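You operate a simulated robot arm through the tools that you are given. There is no shell and no other tool.

The job below is to be done with a simulated robot arm. You get a single attempt, and the scene is never put back.

## Task
Draw out the orange buckle's tongue in the vice; put the buckle back.
Fine: clamp it first, then draw, then wind the vice open; the buckle goes back on the board with its tongue out.

It is judged by the outcome, as a careful person would: the job done as asked, and still so three seconds after it is handed in. It fails if anything else is knocked over, pushed out of place, dropped, spilled or broken.

## Robot
A 7-joint arm with a two-finger parallel gripper, fixed in place. Base frame: the origin is at the foot of the arm, x ahead of it, y to its left, z up. Units: m, rad, N and s.
Its first joint turns from -2.897 to 2.897 rad. Payload 1.57 kg.
The tool frame sits at the grasp point between the pads (the TCP): z along the fingers, y along the line on which they close. The tips reach 0.03 m beyond it. The gripper opens to 0.11 m. The fingers are 0.024 m wide and 0.012 m thick; the gripper's body (0.048 by 0.112 m) begins 0.078 m behind the TCP.
Orientation is that of the tool frame in the base frame, as a unit quaternion [x, y, z, w]. With the fingers straight down and closing along the base's y, the tool's x points along the base's -x, its y along +y and its z along -z.

## Interface
- The arm moves only by the tool apply_moves. Its argument "motion" is one flat list of numbers, 7 for each row, row after row: the shift along the tool's x, y, z in m, then the turn, a rotation vector about the tool's x, y, z in rad, then the opening, from 0 (shut) to 1 (fully open). In form: [dx, dy, dz, rx, ry, rz, jaw, dx, dy, dz, rx, ry, rz, jaw, ...]. A call has 1 to 20 rows; each row is the pose to reach, as a shift and turn from the pose commanded when the call began, along the tool's axes at that moment. A row lasts 0.2 s, in which the tool goes at most 0.05 m and 0.15 rad; a call with a longer step from one row to the next is refused whole, and so is a gripper value outside its range. Where a pose cannot be reached the arm comes as near as it can. A force on the tool above 60 N (or 10 N above the force at the start of the call, whichever is more), or a blocked arm, ends the call early, and 0.2 s more pass. The fingers move at their own pace (about 0.108 m/s each) and stop on an object; they squeeze with about 33 N. The grip force told is the motor's: it shows also when the fingers shut on nothing. Time passes only in rows, and 0.2 s behind the last, so rows that repeat a pose let the fingers close. It gives the time, the measured TCP pose, the force on the tool (base axes), the opening and the grip force at its end, in the units of the frame above (readings bear some noise), with the torque about the TCP (base axes, N m) and any sound that the robot's microphone picked up.
- Cameras (640 x 400 px; columns grow to the right, rows downward): "scene" is fixed at [0.2136, -0.6465, 1.4829]; the picture's right is [0.71, -0.71, 0.00], its down [-0.39, -0.39, -0.83] and it looks along [0.59, 0.59, -0.56] (base axes); focal length 308 px, centre (320, 200). "wrist" rides on the gripper at [0.07, 0.016, -0.141] in the tool frame; the picture's right is [-0.23, 0.97, 0.00], its down [-0.85, -0.20, -0.48] and it looks along [-0.47, -0.11, 0.88] (tool axes); focal length 222 px, centre (320, 200).
- grab_frame(camera): a new picture of that camera. No time passes.
- move_column(by): slides the trunk up (or, below 0, down) by that many m; the arm rides with it, the base frame stays. It gives what a move gives, with no picture.
- measure_at(camera, pixels): there is no depth. For up to 12 entries [column, row, z] of the newest picture of that camera ("zoom" is the newest enlarged one), the place [x, y] in the base frame at which the ray of that pixel passes the height z, good to about 0.002 m, but the place of the scene camera against the robot may be out by one fixed shift of up to 0.012 m in any direction. No time passes.
- enlarge(camera, box): a new picture of the part [left, top, right, bottom] of that camera's present view, enlarged. No time passes.
- close_job(): hands the job in; it is judged then, once.

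Unless the task says otherwise, let go and move clear before handing in.

The tools are called after "Request:" as name(argument=value, ...) on one line, values as JSON. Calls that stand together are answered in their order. apply_moves: Moves the arm, as the interface text tells. Its arguments: {"type":"object","properties":{"motion":{"type":"array","items":{"type":"number"}}},"required":["motion"]} The other tools are called the same way: move_column (by) slides the trunk up or down; grab_frame (camera) takes a picture; measure_at (camera, pixels) gives the place at which the rays of pixels pass given heights; enlarge (camera, box) takes an enlarged picture of a part of a camera's view; close_job () hands the job in.

At the start:

```text
clock: 0.0
eef_pos: [0.4077, -0.2927, 1.2336]
tool_rot: [0.0, 1.0, 0.0, -0.001]
contact_force: [-0.3, -0.4, 0.2]
moment: [0.0, 0.01, -0.01]
gripper_width: 0.11
finger_force: 0.0
trunk travel left (down, up): [-0.5, 0.11]
```

scene: 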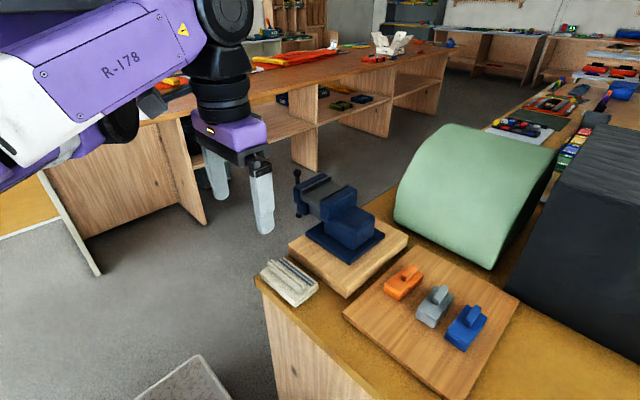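
wrist: 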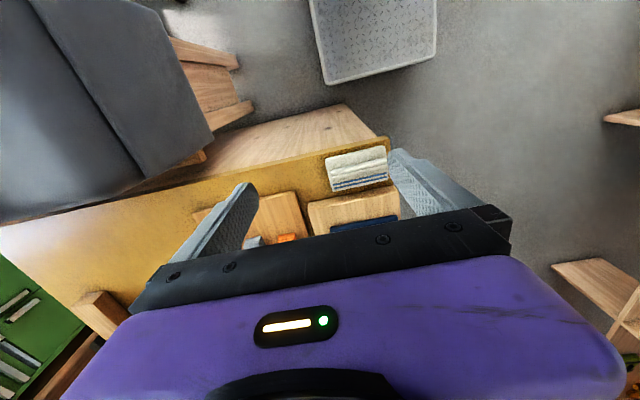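

The scene picture shows the vice near (340,215), and a board with orange (403,281), grey (434,305) and blue (466,326) buckles. I'll enlarge these areas to learn their shapes.

Request:
enlarge(camera="scene", box=[340, 240, 520, 360])

Request:
enlarge(camera="scene", box=[250, 160, 430, 310])

```text
3.33 times, centred on (430, 300) of scene
```

zoom: 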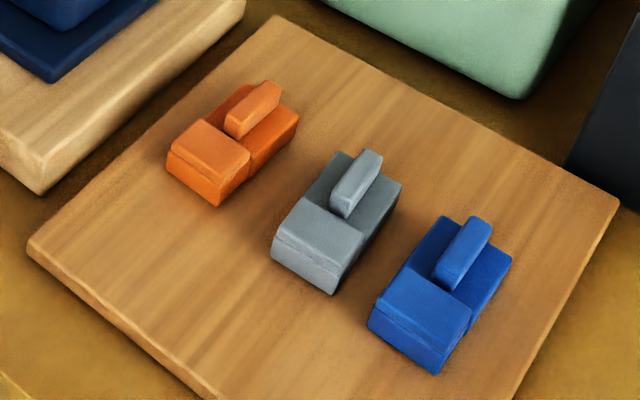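

```text
2.67 times, centred on (340, 235) of scene
```

zoom: 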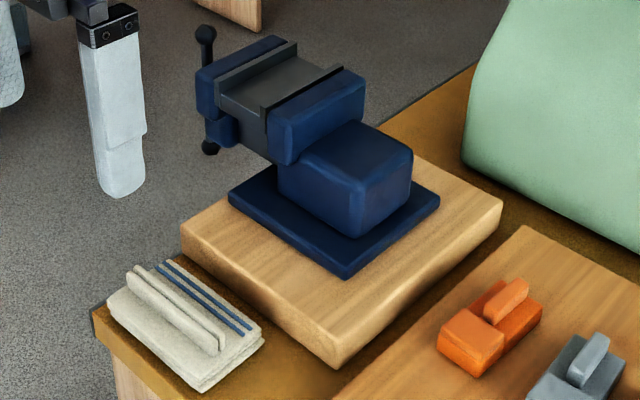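

I need the heights. I'll trace the same features (towel corner, orange buckle) through both cameras at several heights.

Request:
measure_at(camera="scene", pixels=[[403, 281, 0.7], [403, 281, 0.8], [403, 281, 0.9], [403, 281, 1.0], [288, 281, 0.7], [288, 281, 0.8], [288, 281, 0.9], [288, 281, 1.0], [256, 277, 0.7], [256, 277, 0.8], [256, 277, 0.9], [256, 277, 1.0]])

Request:
measure_at(camera="wrist", pixels=[[287, 238, 0.7], [287, 238, 0.8], [287, 238, 0.9], [287, 238, 1.0], [357, 168, 0.7], [357, 168, 0.8], [357, 168, 0.9], [357, 168, 1.0], [391, 137, 0.7], [391, 137, 0.8], [391, 137, 0.9], [391, 137, 1.0]])

Request:
enlarge(camera="wrist", box=[180, 120, 420, 270])

```text
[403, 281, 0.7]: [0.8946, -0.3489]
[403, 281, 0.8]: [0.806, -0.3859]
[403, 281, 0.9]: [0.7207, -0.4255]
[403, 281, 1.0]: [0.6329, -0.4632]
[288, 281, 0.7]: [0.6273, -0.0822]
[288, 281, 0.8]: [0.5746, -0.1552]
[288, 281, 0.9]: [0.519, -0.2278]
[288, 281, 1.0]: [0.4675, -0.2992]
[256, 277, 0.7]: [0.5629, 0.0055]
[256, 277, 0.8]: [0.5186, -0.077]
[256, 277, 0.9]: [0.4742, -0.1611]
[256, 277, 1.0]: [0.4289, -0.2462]
```

```text
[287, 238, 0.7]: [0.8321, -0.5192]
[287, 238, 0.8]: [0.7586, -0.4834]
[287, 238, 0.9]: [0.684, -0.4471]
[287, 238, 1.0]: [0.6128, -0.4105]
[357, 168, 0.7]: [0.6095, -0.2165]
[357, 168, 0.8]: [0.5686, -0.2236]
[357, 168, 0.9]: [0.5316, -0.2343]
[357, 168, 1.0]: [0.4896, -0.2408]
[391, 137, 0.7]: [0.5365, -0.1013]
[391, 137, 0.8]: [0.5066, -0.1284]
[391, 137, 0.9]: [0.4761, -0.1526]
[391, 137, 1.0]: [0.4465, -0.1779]
```

```text
2.67 times, centred on (300, 195) of wrist
```

zoom: 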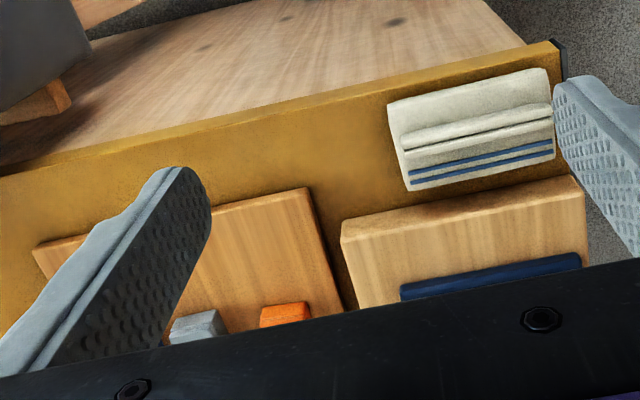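

The table surface is near z≈0.89, with the orange buckle near (0.70,-0.43) and the vice near (0.6,-0.25) with its axis roughly along y. I'll move the wrist camera above them for a closer look.

Request:
apply_moves(motion=[-0.045, -0.015, 0, 0, 0, 0, 1, -0.09, -0.03, 0, 0, 0, 0, 1, -0.135, -0.045, 0, 0, 0, 0, 1, -0.18, -0.055, 0, 0, 0, 0, 1, -0.18, -0.055, 0, 0, 0, 0, 1])

Request:
grab_frame(camera="wrist")

Request:
grab_frame(camera="scene")

```text
clock: 1.2
eef_pos: [0.5898, -0.3467, 1.236]
tool_rot: [0.001, 1.0, 0.0, 0.0]
contact_force: [-0.4, -0.1, -0.9]
moment: [0.03, 0.0, -0.04]
gripper_width: 0.1102
finger_force: 0.0
trunk travel left (down, up): [-0.5, 0.11]
```

```text
taken
```

wrist: 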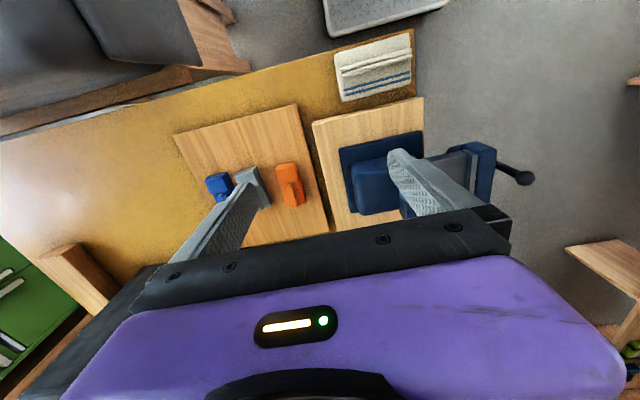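

```text
taken
```

scene: 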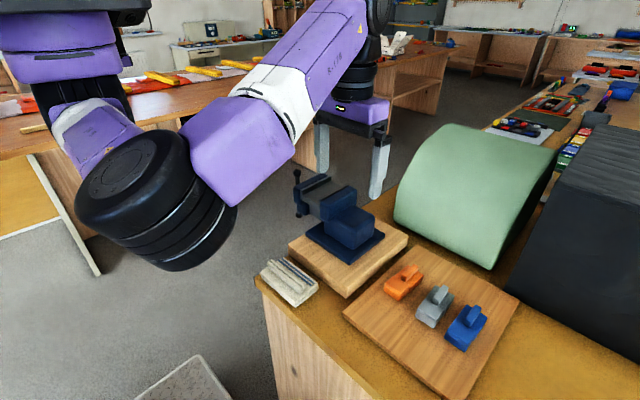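

The wrist picture now shows the orange buckle at (288,185) and the vice at (420,180), with its handle at (517,175). I'll enlarge both for detail.

Request:
enlarge(camera="wrist", box=[160, 100, 352, 220])

Request:
enlarge(camera="wrist", box=[300, 90, 556, 250])

```text
3.33 times, centred on (256, 160) of wrist
```

zoom: 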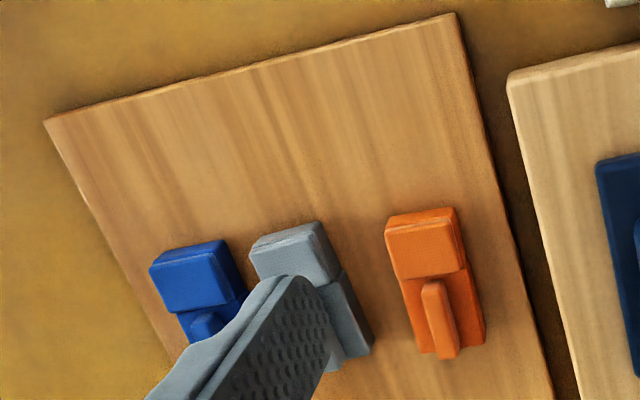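

```text
2.50 times, centred on (428, 170) of wrist
```

zoom: 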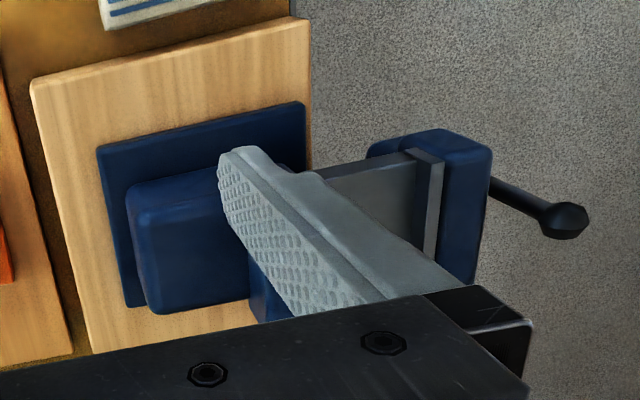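

The open fingers hide part of the vice and grey buckle. I'll shut the gripper and shift toward -y/+x a bit, so the vice can be seen fully.

Request:
apply_moves(motion=[0, 0.04, 0, 0, 0, 0, 0, 0, 0.08, 0, 0, 0, 0, 0, 0, 0.1, 0, 0, 0, 0, 0, 0, 0.1, 0, 0, 0, 0, 0])

Request:
grab_frame(camera="wrist")

```text
clock: 2.2
eef_pos: [0.5866, -0.2468, 1.2356]
tool_rot: [0.0, 1.0, 0.0, 0.0]
contact_force: [0.9, -0.2, -0.5]
moment: [0.03, 0.0, 0.0]
gripper_width: 0.0
finger_force: 21.4
trunk travel left (down, up): [-0.5, 0.11]
```

```text
taken
```

wrist: 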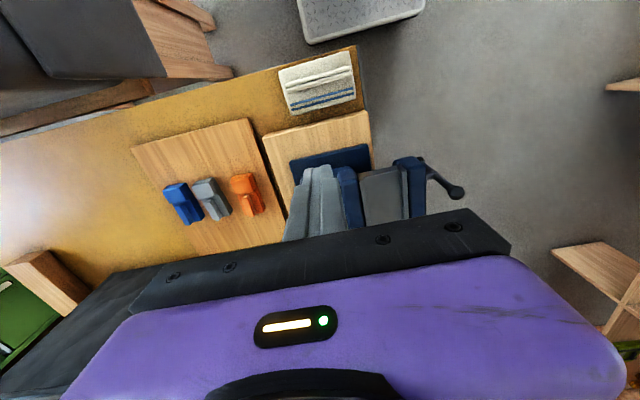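

The vice is partly hidden by the closed fingers at (325,200). Moving +x will shift the vice up in the picture and clear the fingers.

Request:
apply_moves(motion=[-0.04, -0.03, 0, 0, 0, 0, 0, -0.08, -0.07, 0, 0, 0, 0, 0, -0.12, -0.1, 0, 0, 0, 0, 0, -0.14, -0.1, 0, 0, 0, 0, 0])

Request:
grab_frame(camera="wrist")

Request:
enlarge(camera="wrist", box=[330, 60, 522, 180])

Request:
enlarge(camera="wrist", box=[180, 70, 340, 170])

```text
refused: row 2 steps farther than a row can; nothing moved
```

```text
taken
```

wrist: 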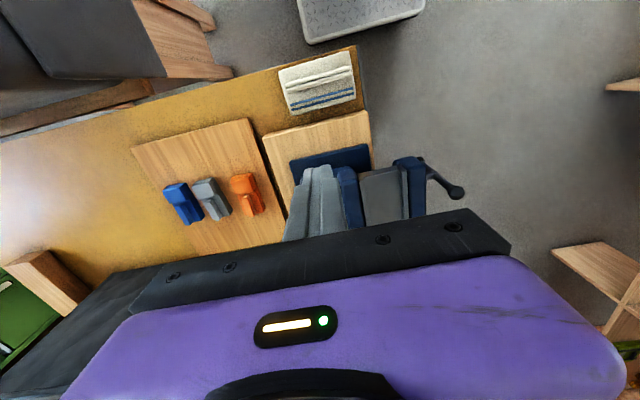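

```text
3.33 times, centred on (426, 120) of wrist
```

zoom: 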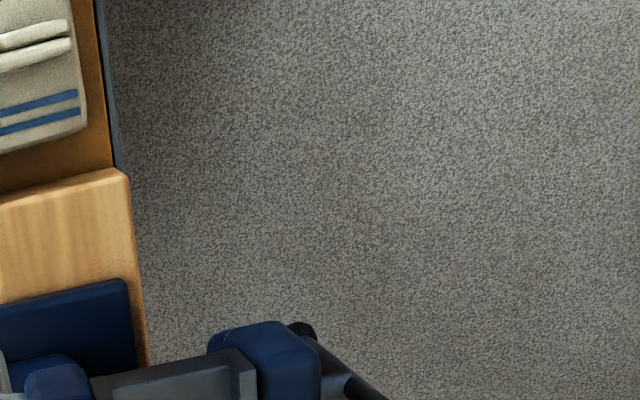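

```text
4.00 times, centred on (260, 120) of wrist
```

zoom: 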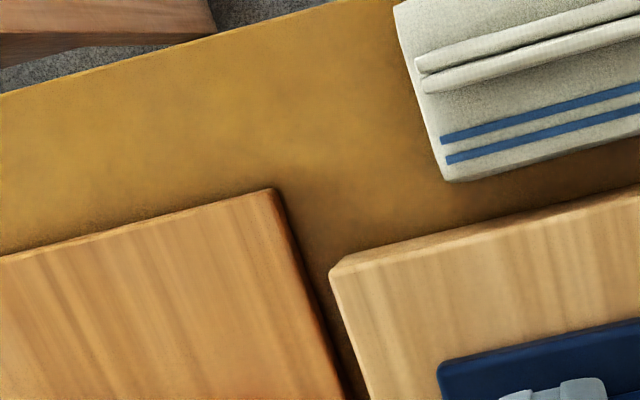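

The move was refused for one step being slightly too long; nothing moved. I'll repeat it with smaller steps.

Request:
apply_moves(motion=[-0.035, -0.025, 0, 0, 0, 0, 0, -0.07, -0.05, 0, 0, 0, 0, 0, -0.105, -0.075, 0, 0, 0, 0, 0, -0.14, -0.1, 0, 0, 0, 0, 0, -0.14, -0.1, 0, 0, 0, 0, 0])

Request:
grab_frame(camera="wrist")

Request:
enlarge(camera="wrist", box=[330, 80, 522, 200])

Request:
enlarge(camera="wrist", box=[180, 70, 340, 170])

```text
clock: 3.4
eef_pos: [0.7288, -0.3471, 1.2361]
tool_rot: [0.0, 1.0, 0.0, 0.0]
contact_force: [0.0, -0.5, 0.0]
moment: [-0.01, 0.02, 0.01]
gripper_width: 0.0
finger_force: 21.6
trunk travel left (down, up): [-0.5, 0.11]
```

```text
taken
```

wrist: 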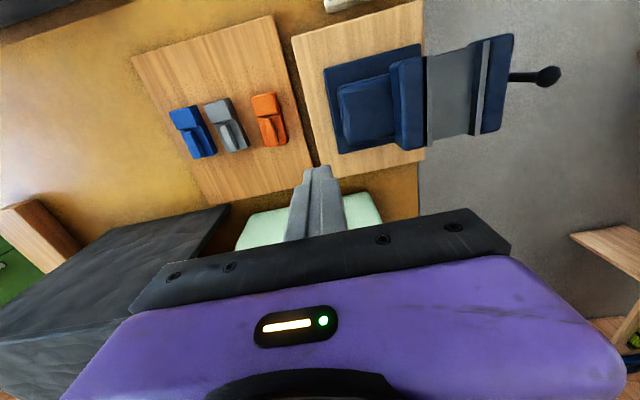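

```text
3.33 times, centred on (426, 140) of wrist
```

zoom: 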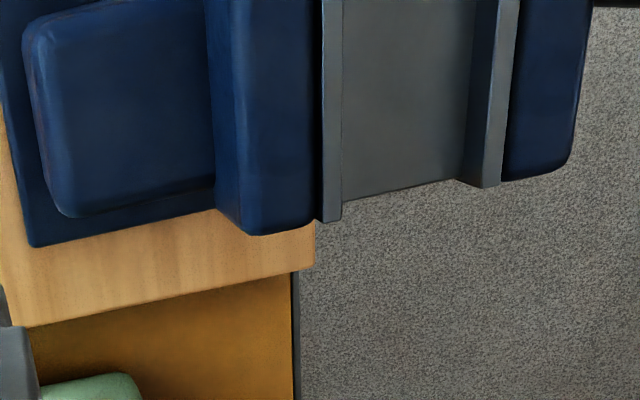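

```text
4.00 times, centred on (260, 120) of wrist
```

zoom: 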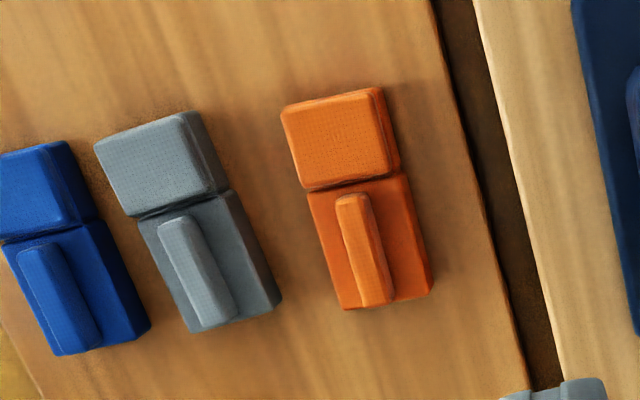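

Clear top view now: in the zoom the orange buckle has a raised head block at the -x end (282–400, 88–190) and a body with a narrow ridge (340–392, 193–305) at the +x end. I'll record ray positions at a few heights for triangulation before moving closer.

Request:
measure_at(camera="zoom", pixels=[[282, 107, 0.92], [282, 107, 0.96], [370, 90, 0.92], [370, 90, 0.96], [390, 172, 0.92], [305, 190, 0.92], [342, 308, 0.9], [433, 292, 0.9], [433, 0, 0.9], [525, 390, 0.9], [575, 390, 0.9], [475, 0, 0.9]])

Request:
measure_at(camera="wrist", pixels=[[407, 57, 1.0], [407, 57, 1.1], [427, 55, 1.0], [427, 55, 1.1], [432, 138, 1.0], [432, 138, 1.1], [480, 135, 1.0], [480, 135, 1.1], [478, 41, 1.0], [478, 41, 1.1], [549, 76, 1.0], [549, 76, 1.1]])

```text
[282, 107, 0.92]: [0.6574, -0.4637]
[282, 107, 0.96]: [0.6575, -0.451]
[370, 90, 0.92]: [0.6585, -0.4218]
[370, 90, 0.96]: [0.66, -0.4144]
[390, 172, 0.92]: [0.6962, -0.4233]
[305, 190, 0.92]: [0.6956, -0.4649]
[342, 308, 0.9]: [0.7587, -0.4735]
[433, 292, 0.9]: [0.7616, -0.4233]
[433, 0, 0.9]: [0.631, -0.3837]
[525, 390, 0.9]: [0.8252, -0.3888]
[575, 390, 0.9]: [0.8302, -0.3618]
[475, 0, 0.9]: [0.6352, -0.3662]
```

```text
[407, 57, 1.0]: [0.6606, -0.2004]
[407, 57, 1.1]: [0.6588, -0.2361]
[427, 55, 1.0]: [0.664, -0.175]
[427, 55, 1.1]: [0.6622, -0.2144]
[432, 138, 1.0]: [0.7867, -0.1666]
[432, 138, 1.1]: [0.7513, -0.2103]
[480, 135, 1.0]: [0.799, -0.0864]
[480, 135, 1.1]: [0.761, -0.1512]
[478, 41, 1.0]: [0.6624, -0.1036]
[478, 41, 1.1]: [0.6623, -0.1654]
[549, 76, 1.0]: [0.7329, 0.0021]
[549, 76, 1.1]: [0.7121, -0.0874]
```

The buckle is about 0.10 m long along x (0.658→0.76) and 0.042 wide. I'll open the gripper, back off, and tilt the tool to get an oblique close view of the orange buckle from the -x side.

Request:
apply_moves(motion=[0.045, -0.02, 0, 0, 0, 0, 1, 0.09, -0.04, 0, 0, -0.1, 0, 1, 0.13, -0.06, 0, 0, -0.2, 0, 1, 0.149, -0.083, 0.03, 0, -0.3, 0, 1, 0.149, -0.083, 0.075, 0, -0.4, 0, 1, 0.149, -0.083, 0.12, 0, -0.5, 0, 1, 0.149, -0.083, 0.165, 0, -0.5, 0, 1, 0.149, -0.083, 0.205, 0, -0.5, 0, 1, 0.149, -0.083, 0.205, 0, -0.5, 0, 1])

Request:
grab_frame(camera="wrist")

Request:
grab_frame(camera="scene")

```text
clock: 5.4
eef_pos: [0.5787, -0.4304, 1.0299]
tool_rot: [0.0, 0.969, -0.001, 0.248]
contact_force: [-0.4, -0.2, -0.3]
moment: [0.01, 0.04, 0.01]
gripper_width: 0.1101
finger_force: 0.1
trunk travel left (down, up): [-0.5, 0.11]
```

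```text
taken
```

wrist: 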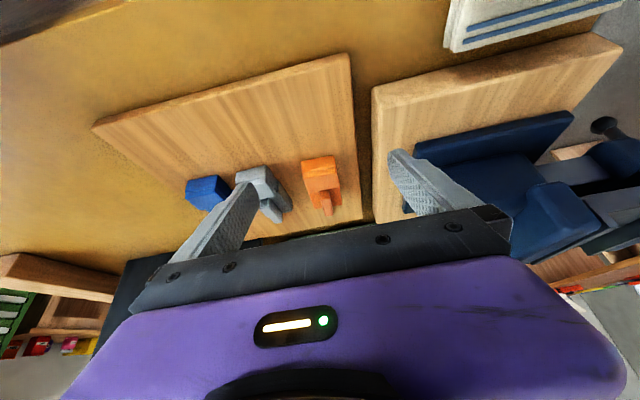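

```text
taken
```

scene: 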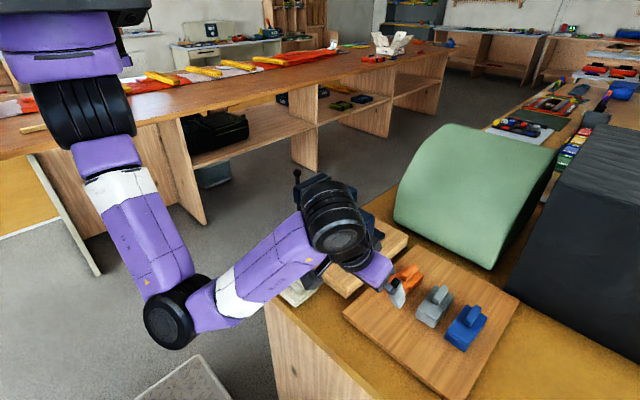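

Request:
enlarge(camera="wrist", box=[240, 130, 400, 230])

Request:
enlarge(camera="wrist", box=[400, 60, 640, 210])

```text
4.00 times, centred on (320, 180) of wrist
```

zoom: 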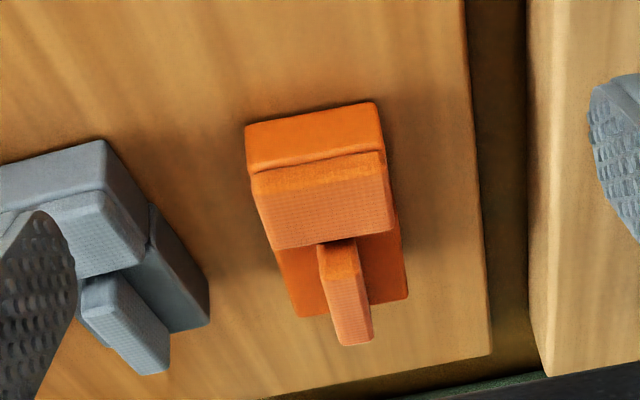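

```text
2.67 times, centred on (520, 135) of wrist
```

zoom: 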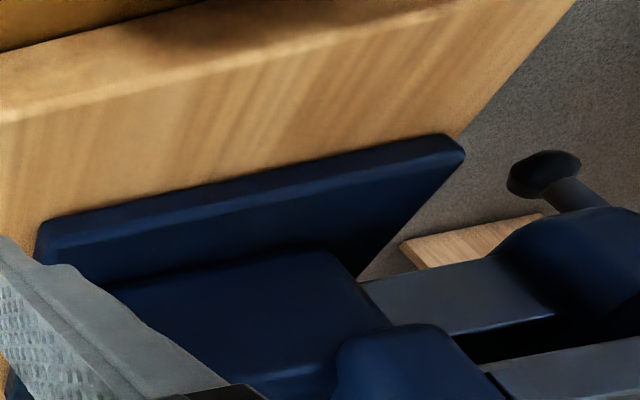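

The buckle is a base block with a cap at the -x end and a thin fin at the +x end, which is likely the tongue's grip (zoom 320–372, 245–345). Next I'll triangulate vice features such as the handle ball at (605,127).

Request:
measure_at(camera="wrist", pixels=[[604, 127, 1.0], [604, 127, 1.05], [604, 127, 1.1], [604, 127, 1.15], [318, 160, 0.94], [318, 160, 0.96], [302, 162, 0.94], [334, 156, 0.94]])

Request:
measure_at(camera="scene", pixels=[[297, 172, 1.0], [297, 172, 1.05], [297, 172, 1.1], [297, 172, 1.15], [299, 215, 0.95], [299, 215, 1.0], [299, 215, 1.05]])

```text
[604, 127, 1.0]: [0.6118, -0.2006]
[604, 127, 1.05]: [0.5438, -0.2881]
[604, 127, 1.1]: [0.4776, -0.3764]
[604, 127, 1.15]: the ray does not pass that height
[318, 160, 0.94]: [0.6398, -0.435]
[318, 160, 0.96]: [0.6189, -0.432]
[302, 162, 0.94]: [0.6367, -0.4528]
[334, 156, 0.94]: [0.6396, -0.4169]
```

```text
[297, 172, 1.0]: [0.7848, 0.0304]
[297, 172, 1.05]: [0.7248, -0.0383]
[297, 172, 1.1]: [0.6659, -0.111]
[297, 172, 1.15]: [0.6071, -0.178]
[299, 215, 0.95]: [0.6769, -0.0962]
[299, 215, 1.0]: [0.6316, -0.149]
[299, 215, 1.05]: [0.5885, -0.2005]
```

The handle bar stands vertical at about (0.725,-0.04), from z≈0.91 to 1.05. I'll move over for an oblique view of the vice jaws.

Request:
apply_moves(motion=[-0.008, 0, -0.047, 0, 0, 0, 1, -0.0168, 0, -0.0936, 0, 0, 0, 1, -0.0168, 0.045, -0.0936, 0, 0, 0, 1, -0.0168, 0.09, -0.0936, 0, 0, 0, 1, -0.0168, 0.135, -0.0936, 0, 0, 0, 1, -0.0168, 0.18, -0.0936, 0, 0, 0, 1, -0.0168, 0.225, -0.0936, 0, 0, 0, 1, -0.0168, 0.225, -0.0936, 0, 0, 0, 1])

Request:
grab_frame(camera="wrist")

Request:
enlarge(camera="wrist", box=[240, 60, 480, 210])

```text
clock: 7.2
eef_pos: [0.5692, -0.2429, 1.1262]
tool_rot: [0.0, 0.969, 0.001, 0.247]
contact_force: [-0.2, -0.3, 0.0]
moment: [-0.01, 0.02, 0.02]
gripper_width: 0.1097
finger_force: 0.2
out of reach, approached as far as the arm can: row 6, 7, 8
trunk travel left (down, up): [-0.5, 0.11]
```

```text
taken
```

wrist: 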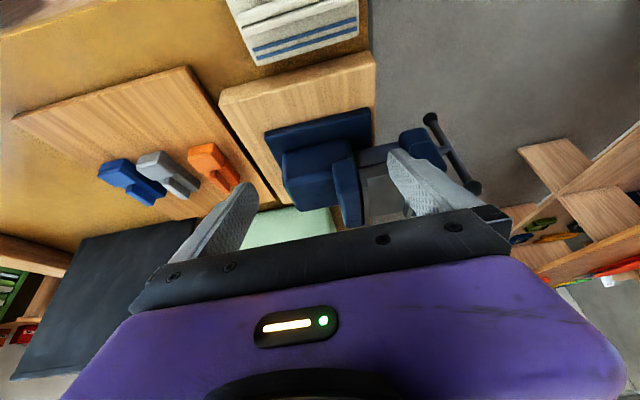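

```text
2.67 times, centred on (360, 135) of wrist
```

zoom: 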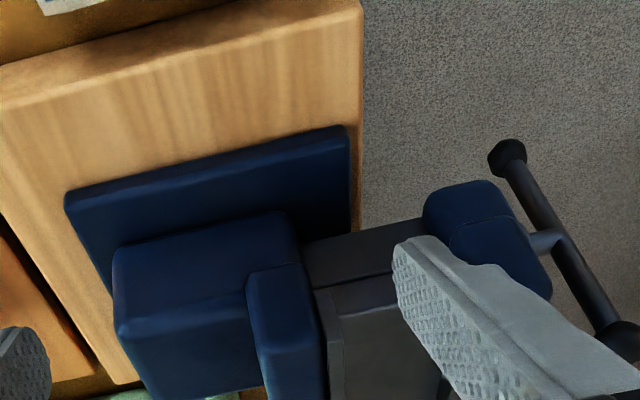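

The arm hit its inner reach limit, and the right finger hides the jaw gap at (400,180). I'll shut the gripper and move farther out in x to see the jaws clearly.

Request:
apply_moves(motion=[-0.03, -0.022, 0.016, 0, 0, 0, 0, -0.059, -0.045, 0.032, 0, 0, 0, 0, -0.059, -0.045, 0.032, 0, 0, 0, 0, -0.059, -0.045, 0.032, 0, 0, 0, 0])

Request:
grab_frame(camera="wrist")

Request:
enlarge(camera="wrist", box=[280, 40, 520, 190])

```text
clock: 8.2
eef_pos: [0.6363, -0.2866, 1.1246]
tool_rot: [0.0, 0.969, 0.0, 0.248]
contact_force: [0.6, 0.0, 0.6]
moment: [0.05, 0.0, -0.04]
gripper_width: 0.0003
finger_force: 21.5
trunk travel left (down, up): [-0.5, 0.11]
```

```text
taken
```

wrist: 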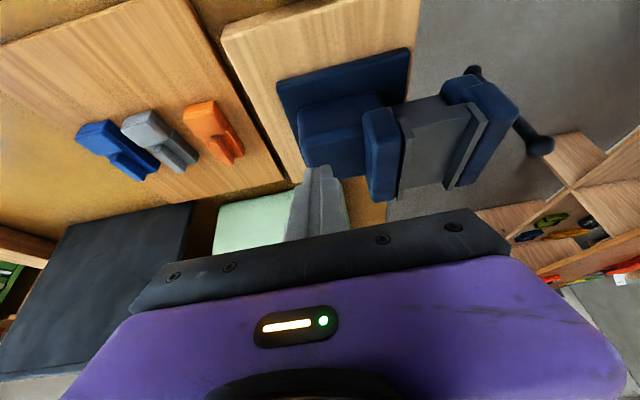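

```text
2.67 times, centred on (400, 115) of wrist
```

zoom: 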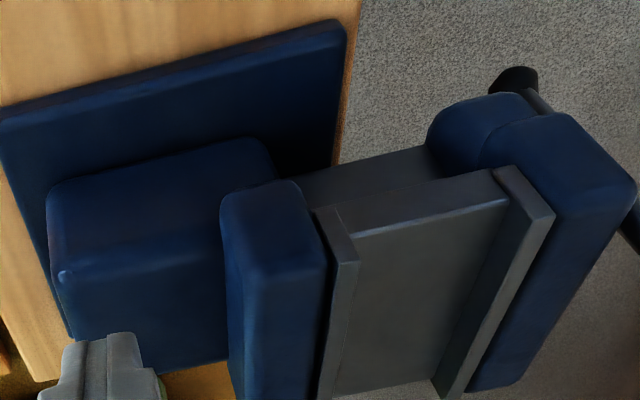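

Excellent view of the vice: two grey jaw plates with a flat bed between them. I'll measure plate and bed corners from this view to triangulate with the earlier top-down one.

Request:
measure_at(camera="wrist", pixels=[[451, 189, 1.0], [451, 189, 1.05], [451, 189, 1.1], [541, 145, 1.05], [541, 145, 1.1]])

Request:
measure_at(camera="zoom", pixels=[[525, 225, 1.0], [525, 225, 1.05], [360, 262, 1.0], [360, 262, 1.05], [340, 265, 1.0], [340, 265, 1.05], [355, 235, 1.0], [355, 235, 1.05], [510, 198, 1.0], [510, 198, 1.05], [340, 20, 0.92], [360, 0, 0.9]])

```text
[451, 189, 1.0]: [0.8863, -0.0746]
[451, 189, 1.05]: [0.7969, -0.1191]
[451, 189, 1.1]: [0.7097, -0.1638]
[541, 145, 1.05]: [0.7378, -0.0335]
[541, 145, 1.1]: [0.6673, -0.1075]
```

```text
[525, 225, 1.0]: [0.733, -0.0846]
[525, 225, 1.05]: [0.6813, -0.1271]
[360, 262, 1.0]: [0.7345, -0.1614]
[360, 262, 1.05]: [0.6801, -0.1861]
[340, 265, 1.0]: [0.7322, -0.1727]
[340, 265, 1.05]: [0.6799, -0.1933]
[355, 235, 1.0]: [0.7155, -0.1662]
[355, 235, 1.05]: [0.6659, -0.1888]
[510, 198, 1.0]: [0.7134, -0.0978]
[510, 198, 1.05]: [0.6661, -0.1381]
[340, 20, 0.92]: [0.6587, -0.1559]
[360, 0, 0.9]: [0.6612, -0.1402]
```

Jaw plates: tops at z≈1.063, x 0.667–0.775, inner faces near y≈-0.192 (fixed) and ≈-0.137 (moving); bed near z≈1.049. I'll zoom on the orange buckle in this view.

Request:
enlarge(camera="wrist", box=[60, 80, 260, 205])

Request:
grab_frame(camera="scene")

Request:
enlarge(camera="scene", box=[376, 250, 456, 300])

```text
3.20 times, centred on (160, 142) of wrist
```

zoom: 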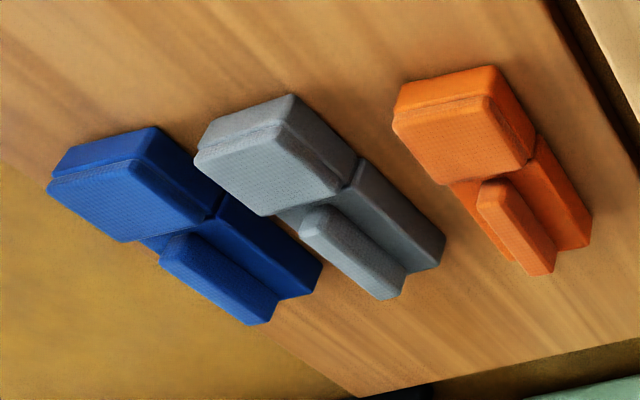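

```text
taken
```

scene: 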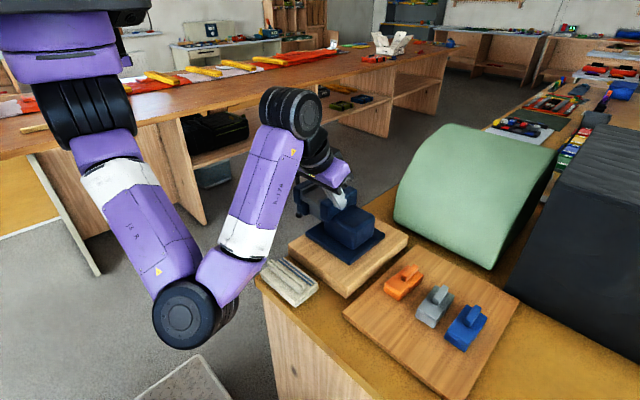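

```text
8.00 times, centred on (416, 275) of scene
```

zoom: 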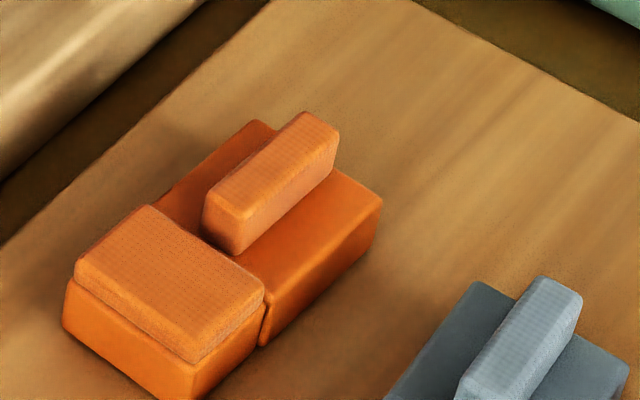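

The enlarged scene view shows two lower blocks with a vertical seam at (262,310): a front one (-x) with a textured pad and a rear one (+x) with a fin. I need a closer top view to learn which slides, so I'll go back to vertical above the buckle.

Request:
apply_moves(motion=[-0.0144, -0.03, -0.0263, 0, 0.1, 0, 0, -0.032, -0.07, -0.0167, 0, 0.2, 0, 0, -0.0495, -0.11, -0.0071, 0, 0.3, 0, 0.5, -0.0623, -0.15, 0.0112, 0, 0.4, 0, 1, -0.0553, -0.153, 0.0531, 0, 0.5, 0, 1, -0.0361, -0.153, 0.0882, 0, 0.5, 0, 1, -0.0218, -0.153, 0.1145, 0, 0.5, 0, 1, -0.0218, -0.153, 0.1145, 0, 0.5, 0, 1])

Request:
grab_frame(camera="wrist")

Request:
enlarge(camera="wrist", box=[230, 110, 390, 210])

```text
clock: 10.0
eef_pos: [0.71, -0.4393, 1.0337]
tool_rot: [0.0, 1.0, 0.001, -0.001]
contact_force: [-0.4, 0.4, -0.4]
moment: [0.03, 0.03, -0.01]
gripper_width: 0.1103
finger_force: 0.0
trunk travel left (down, up): [-0.5, 0.11]
```

```text
taken
```

wrist: 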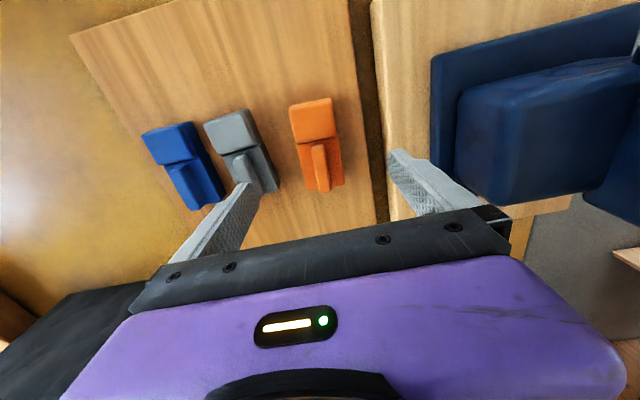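

```text
4.00 times, centred on (310, 160) of wrist
```

zoom: 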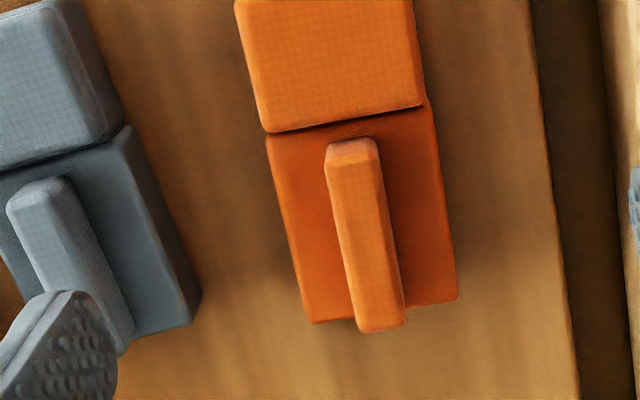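

The rear block edges are at zoom (268–435,110–135) to (310–455,300–322), with the fin running (327–400,140–330). I'll measure points at various heights from this view.

Request:
measure_at(camera="zoom", pixels=[[310, 322, 0.9], [310, 322, 0.93], [455, 300, 0.9], [455, 300, 0.93], [382, 328, 0.93], [382, 328, 0.96], [352, 142, 0.93], [352, 142, 0.96], [267, 132, 0.93], [267, 132, 0.96], [424, 106, 0.93], [424, 106, 0.96]])

Request:
measure_at(camera="wrist", pixels=[[353, 0, 0.9], [353, 0, 0.92], [71, 35, 0.9], [71, 35, 0.92], [390, 220, 0.9], [370, 0, 0.9], [389, 215, 0.9]])

Request:
enlarge(camera="wrist", box=[250, 80, 390, 168])

```text
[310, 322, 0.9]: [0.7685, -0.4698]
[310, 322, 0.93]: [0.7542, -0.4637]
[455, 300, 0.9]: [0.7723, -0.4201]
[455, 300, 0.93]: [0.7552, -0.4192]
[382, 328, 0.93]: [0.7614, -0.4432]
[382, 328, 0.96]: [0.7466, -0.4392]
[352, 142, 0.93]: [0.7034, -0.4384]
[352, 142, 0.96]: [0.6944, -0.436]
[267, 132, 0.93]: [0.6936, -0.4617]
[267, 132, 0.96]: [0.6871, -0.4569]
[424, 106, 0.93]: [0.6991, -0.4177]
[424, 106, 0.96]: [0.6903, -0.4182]
```

```text
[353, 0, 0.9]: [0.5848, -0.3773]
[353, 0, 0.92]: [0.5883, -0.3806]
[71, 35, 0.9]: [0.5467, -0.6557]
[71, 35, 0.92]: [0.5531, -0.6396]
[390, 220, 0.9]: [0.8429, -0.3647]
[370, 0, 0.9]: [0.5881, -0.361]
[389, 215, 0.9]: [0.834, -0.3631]
```

```text
4.55 times, centred on (320, 124) of wrist
```

zoom: 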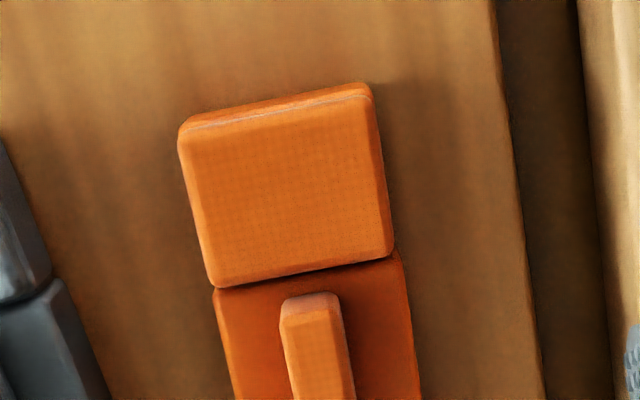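

Triangulating gives rear-block top z≈0.935, fin top z≈0.953, fin x 0.697–0.750 at y≈-0.44, and a small yaw of about -0.07 rad. I'll enlarge the fin to refine its centre line before gripping.

Request:
enlarge(camera="wrist", box=[278, 130, 374, 190])

```text
6.67 times, centred on (326, 160) of wrist
```

zoom: 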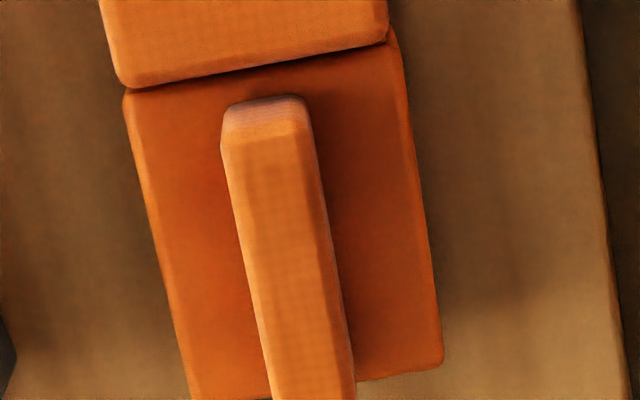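

Request:
measure_at(camera="zoom", pixels=[[228, 180, 0.953], [263, 380, 0.953], [313, 160, 0.953], [353, 380, 0.953], [127, 100, 0.935], [188, 385, 0.935], [400, 60, 0.935], [440, 345, 0.935], [580, 20, 0.91], [630, 380, 0.91], [122, 84, 0.953], [387, 36, 0.953]])

```text
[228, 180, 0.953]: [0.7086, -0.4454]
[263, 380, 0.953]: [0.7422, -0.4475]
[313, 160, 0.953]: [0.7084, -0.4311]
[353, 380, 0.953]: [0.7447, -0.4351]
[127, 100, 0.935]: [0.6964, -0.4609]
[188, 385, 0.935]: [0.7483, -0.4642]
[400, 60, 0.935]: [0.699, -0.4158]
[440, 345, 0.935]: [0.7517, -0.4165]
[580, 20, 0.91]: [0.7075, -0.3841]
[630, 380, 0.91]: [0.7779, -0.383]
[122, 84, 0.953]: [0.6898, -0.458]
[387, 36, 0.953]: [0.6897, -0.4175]
```

The fin's centre line runs through (0.716,-0.439) with yaw ≈-0.05 rad, thickness ≈0.0135. I'll narrow the gripper (to keep clear of the grey buckle), yaw slightly, and descend so the tips end just above the rear block.

Request:
apply_moves(motion=[-0.006, 0.0, 0, 0, 0, 0.05, 0.4, -0.006, 0, 0, 0, 0, 0.05, 0.4, -0.006, 0, 0.02, 0, 0, 0.05, 0.4, -0.006, 0, 0.045, 0, 0, 0.05, 0.4, -0.006, 0, 0.0637, 0, 0, 0.05, 0.4, -0.006, 0, 0.0637, 0, 0, 0.05, 0.4])

Request:
grab_frame(camera="wrist")

Request:
enlarge(camera="wrist", box=[240, 110, 400, 210])

Request:
enlarge(camera="scene", box=[350, 230, 470, 305])

```text
clock: 11.4
eef_pos: [0.7175, -0.4398, 0.9711]
tool_rot: [0.025, 1.0, 0.001, -0.001]
contact_force: [1.0, 0.2, -0.1]
moment: [0.01, 0.02, 0.01]
gripper_width: 0.0438
finger_force: 0.1
trunk travel left (down, up): [-0.5, 0.11]
```

```text
taken
```

wrist: 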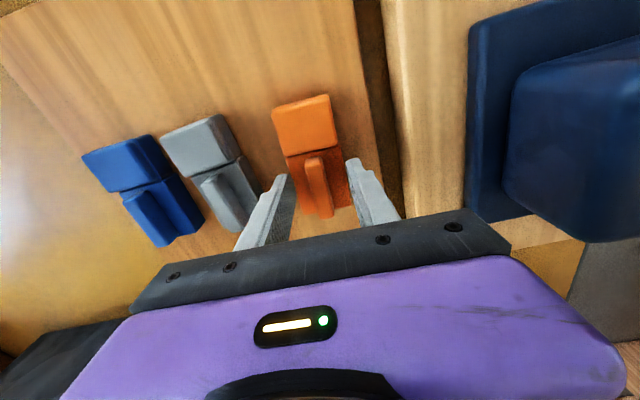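

```text
4.00 times, centred on (320, 160) of wrist
```

zoom: 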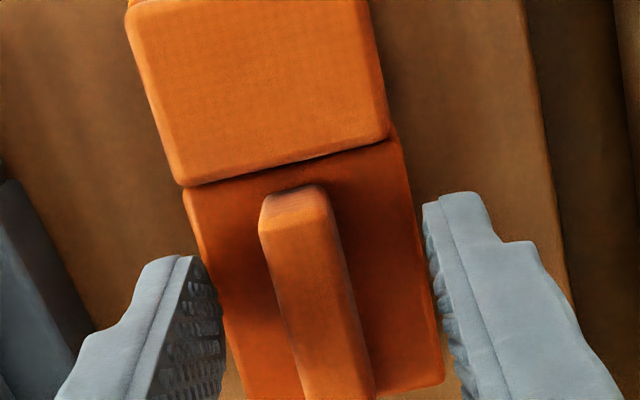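

```text
5.33 times, centred on (410, 268) of scene
```

zoom: 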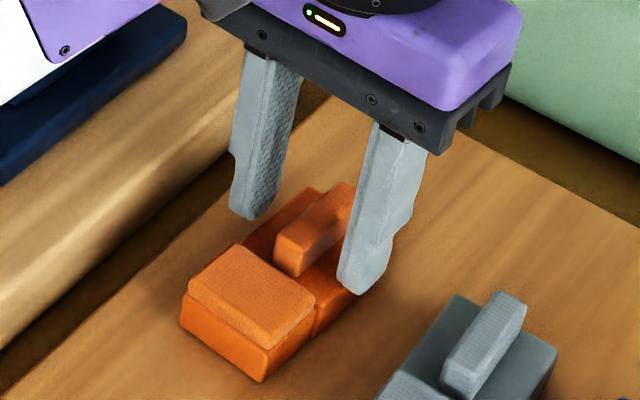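

The fingers straddle the fin with tips at z≈0.941, just above the rear block, with nothing touched. I'll close on the fin.

Request:
apply_moves(motion=[0, 0, 0, 0, 0, 0, 0.2, 0, 0, 0, 0, 0, 0, 0, 0, 0, 0, 0, 0, 0, 0, 0, 0, 0, 0, 0, 0, 0])

Request:
enlarge(camera="wrist", box=[240, 110, 400, 210])

```text
clock: 12.4
eef_pos: [0.7176, -0.4389, 0.9717]
tool_rot: [0.025, 1.0, 0.0, 0.001]
contact_force: [-0.8, 0.2, 1.3]
moment: [-0.05, 0.03, 0.0]
gripper_width: 0.0133
finger_force: 30.1
trunk travel left (down, up): [-0.5, 0.11]
```

```text
4.00 times, centred on (320, 160) of wrist
```

zoom: 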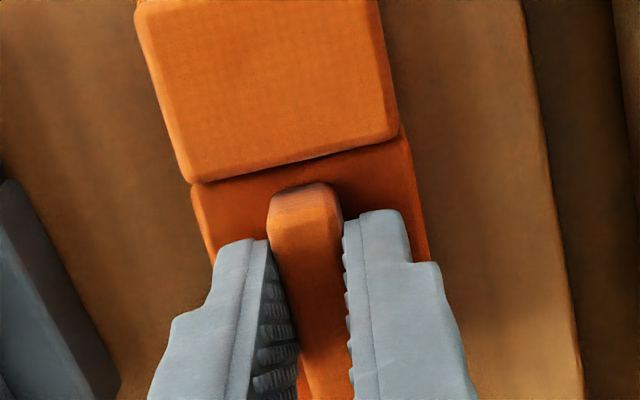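

The gripper holds the fin at 13.3 mm with 30 N. I'll lift slowly 5 cm and check that it hangs level.

Request:
apply_moves(motion=[0, 0, -0.01, 0, 0, 0, 0, 0, 0, -0.025, 0, 0, 0, 0, 0, 0, -0.05, 0, 0, 0, 0, 0, 0, -0.05, 0, 0, 0, 0])

Request:
grab_frame(camera="wrist")

Request:
enlarge(camera="scene", box=[350, 210, 470, 285])

```text
clock: 13.4
eef_pos: [0.717, -0.4402, 1.0216]
tool_rot: [0.025, 1.0, -0.001, 0.0]
contact_force: [0.7, -0.6, 0.0]
moment: [0.01, 0.0, 0.01]
gripper_width: 0.0
finger_force: 21.9
trunk travel left (down, up): [-0.5, 0.11]
```

```text
taken
```

wrist: 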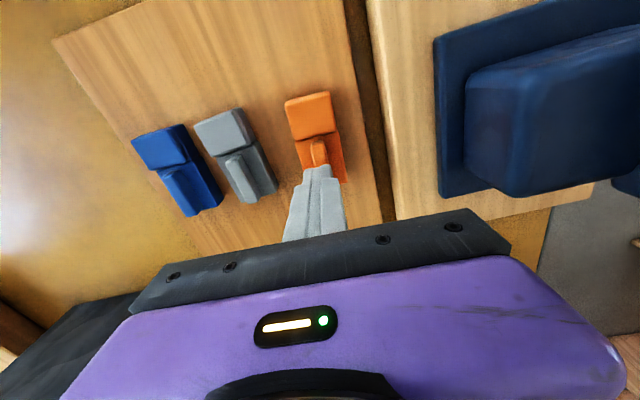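

```text
5.33 times, centred on (410, 248) of scene
```

zoom: 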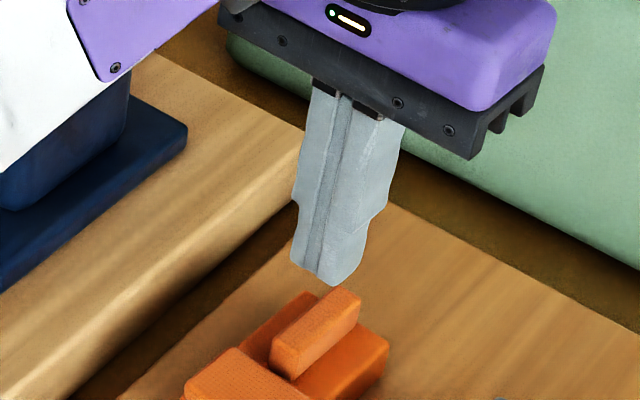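

The fin slipped out (width now 0): the overlap was too small, so the fin top is lower than I estimated. The buckle is still upright in place. I'll open slightly and go lower in small steps, watching the force.

Request:
apply_moves(motion=[0, 0, 0, 0, 0, 0, 0.3, 0, 0, 0, 0, 0, 0, 0.3, 0, 0, 0.03, 0, 0, 0, 0.3, 0, 0, 0.05, 0, 0, 0, 0.3, 0, 0, 0.055, 0, 0, 0, 0.3, 0, 0, 0.055, 0, 0, 0, 0.3])

Request:
enlarge(camera="wrist", box=[240, 110, 400, 210])

Request:
enlarge(camera="scene", box=[360, 240, 456, 300])

```text
clock: 14.8
eef_pos: [0.7193, -0.4388, 0.968]
tool_rot: [0.024, 1.0, -0.001, 0.001]
contact_force: [0.6, 5.6, 23.1]
moment: [0.29, 0.06, 0.1]
gripper_width: 0.0331
finger_force: 0.2
trunk travel left (down, up): [-0.5, 0.11]
```

```text
4.00 times, centred on (320, 160) of wrist
```

zoom: 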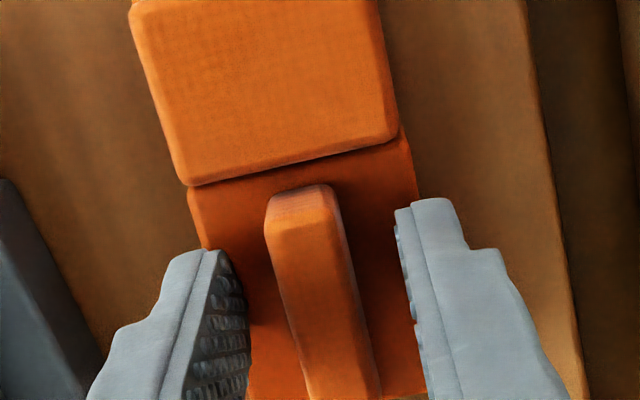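

```text
6.67 times, centred on (408, 270) of scene
```

zoom: 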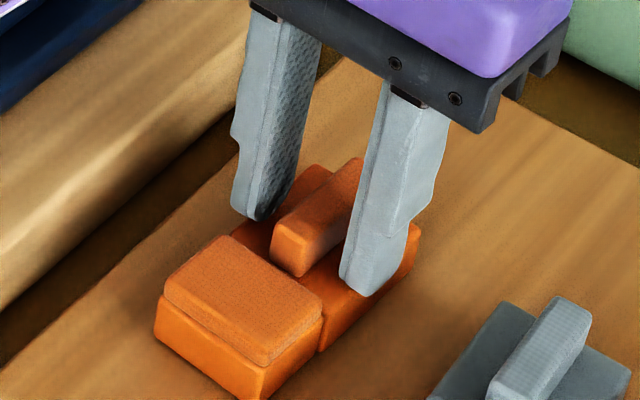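

Contact at TCP z=0.968 (23 N up) puts the rear-block top at z≈0.938, so the tips are now as low as possible on the fin. I'll ease up 1 mm, close, and lift just slightly to read the load.

Request:
apply_moves(motion=[0, 0, -0.002, 0, 0, 0, 0.3, 0, 0, -0.002, 0, 0, 0, 0, 0, 0, -0.002, 0, 0, 0, 0, 0, 0, -0.002, 0, 0, 0, 0, 0, 0, -0.002, 0, 0, 0, 0])

Request:
apply_moves(motion=[0, 0, -0.003, 0, 0, 0, 0, 0, 0, -0.006, 0, 0, 0, 0, 0, 0, -0.006, 0, 0, 0, 0])

Request:
enlarge(camera="wrist", box=[240, 110, 400, 210])

```text
clock: 16.0
eef_pos: [0.7161, -0.4402, 0.9688]
tool_rot: [0.026, 1.0, 0.0, 0.0]
contact_force: [-3.1, -4.9, 15.7]
moment: [-0.13, 0.17, 0.01]
gripper_width: 0.0135
finger_force: 30.0
trunk travel left (down, up): [-0.5, 0.11]
```

```text
clock: 16.8
eef_pos: [0.7178, -0.4384, 0.9729]
tool_rot: [0.024, 1.0, -0.001, -0.001]
contact_force: [-0.6, -0.2, -0.5]
moment: [0.0, 0.0, 0.02]
gripper_width: 0.0128
finger_force: 29.9
trunk travel left (down, up): [-0.5, 0.11]
```

```text
4.00 times, centred on (320, 160) of wrist
```

zoom: 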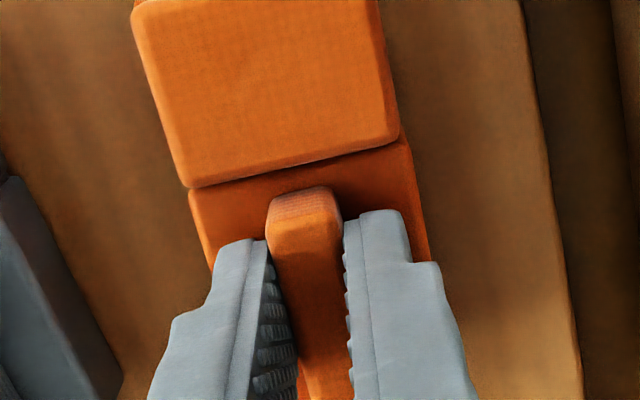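

The picture shows the buckle keeping the same position relative to the camera, so it seems to be lifted now. I'll raise another 15 mm slowly and check.

Request:
apply_moves(motion=[0, 0, -0.004, 0, 0, 0, 0, 0, 0, -0.008, 0, 0, 0, 0, 0, 0, -0.012, 0, 0, 0, 0, 0, 0, -0.016, 0, 0, 0, 0, 0, 0, -0.016, 0, 0, 0, 0])

Request:
enlarge(camera="wrist", box=[240, 110, 400, 210])

Request:
enlarge(camera="scene", box=[360, 240, 456, 300])

```text
clock: 18.0
eef_pos: [0.7173, -0.4394, 0.9894]
tool_rot: [0.024, 1.0, 0.0, 0.0]
contact_force: [-0.1, -0.2, -1.9]
moment: [0.02, -0.01, -0.02]
gripper_width: 0.0129
finger_force: 29.8
trunk travel left (down, up): [-0.5, 0.11]
```

```text
4.00 times, centred on (320, 160) of wrist
```

zoom: 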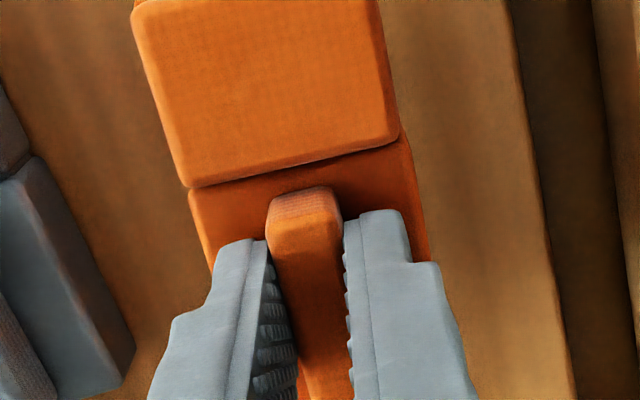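

```text
6.67 times, centred on (408, 270) of scene
```

zoom: 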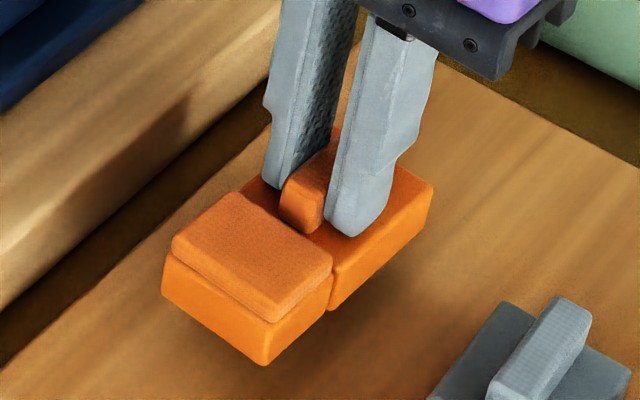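

The buckle is lifted level (load ≈2 N). I'll continue raising it slowly to clear the vice before moving sideways.

Request:
apply_moves(motion=[0, 0, -0.008, 0, 0, 0, 0, 0, 0, -0.02, 0, 0, 0, 0, 0, 0, -0.036, 0, 0, 0, 0, 0, 0, -0.053, 0, 0, 0, 0, 0, 0, -0.07, 0, 0, 0, 0, 0, 0, -0.087, 0, 0, 0, 0, 0, 0, -0.104, 0, 0, 0, 0, 0, 0, -0.121, 0, 0, 0, 0, 0, 0, -0.138, 0, 0, 0, 0, 0, 0, -0.152, 0, 0, 0, 0, 0, 0, -0.16, 0, 0, 0, 0, 0, 0, -0.16, 0, 0, 0, 0])

Request:
grab_frame(camera="wrist")

Request:
grab_frame(camera="scene")

```text
clock: 20.6
eef_pos: [0.7154, -0.4389, 1.1496]
tool_rot: [0.026, 1.0, 0.0, 0.0]
contact_force: [0.4, 0.0, -1.0]
moment: [-0.01, 0.01, 0.01]
gripper_width: 0.013
finger_force: 30.1
trunk travel left (down, up): [-0.5, 0.11]
```

```text
taken
```

wrist: 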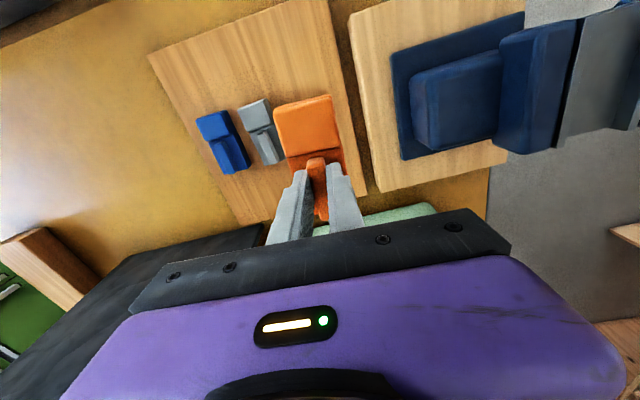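

```text
taken
```

scene: 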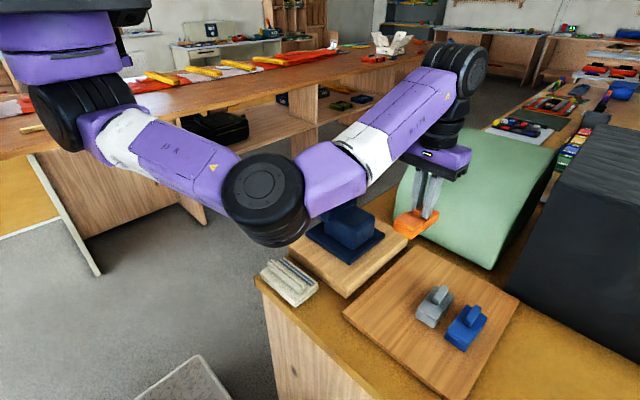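

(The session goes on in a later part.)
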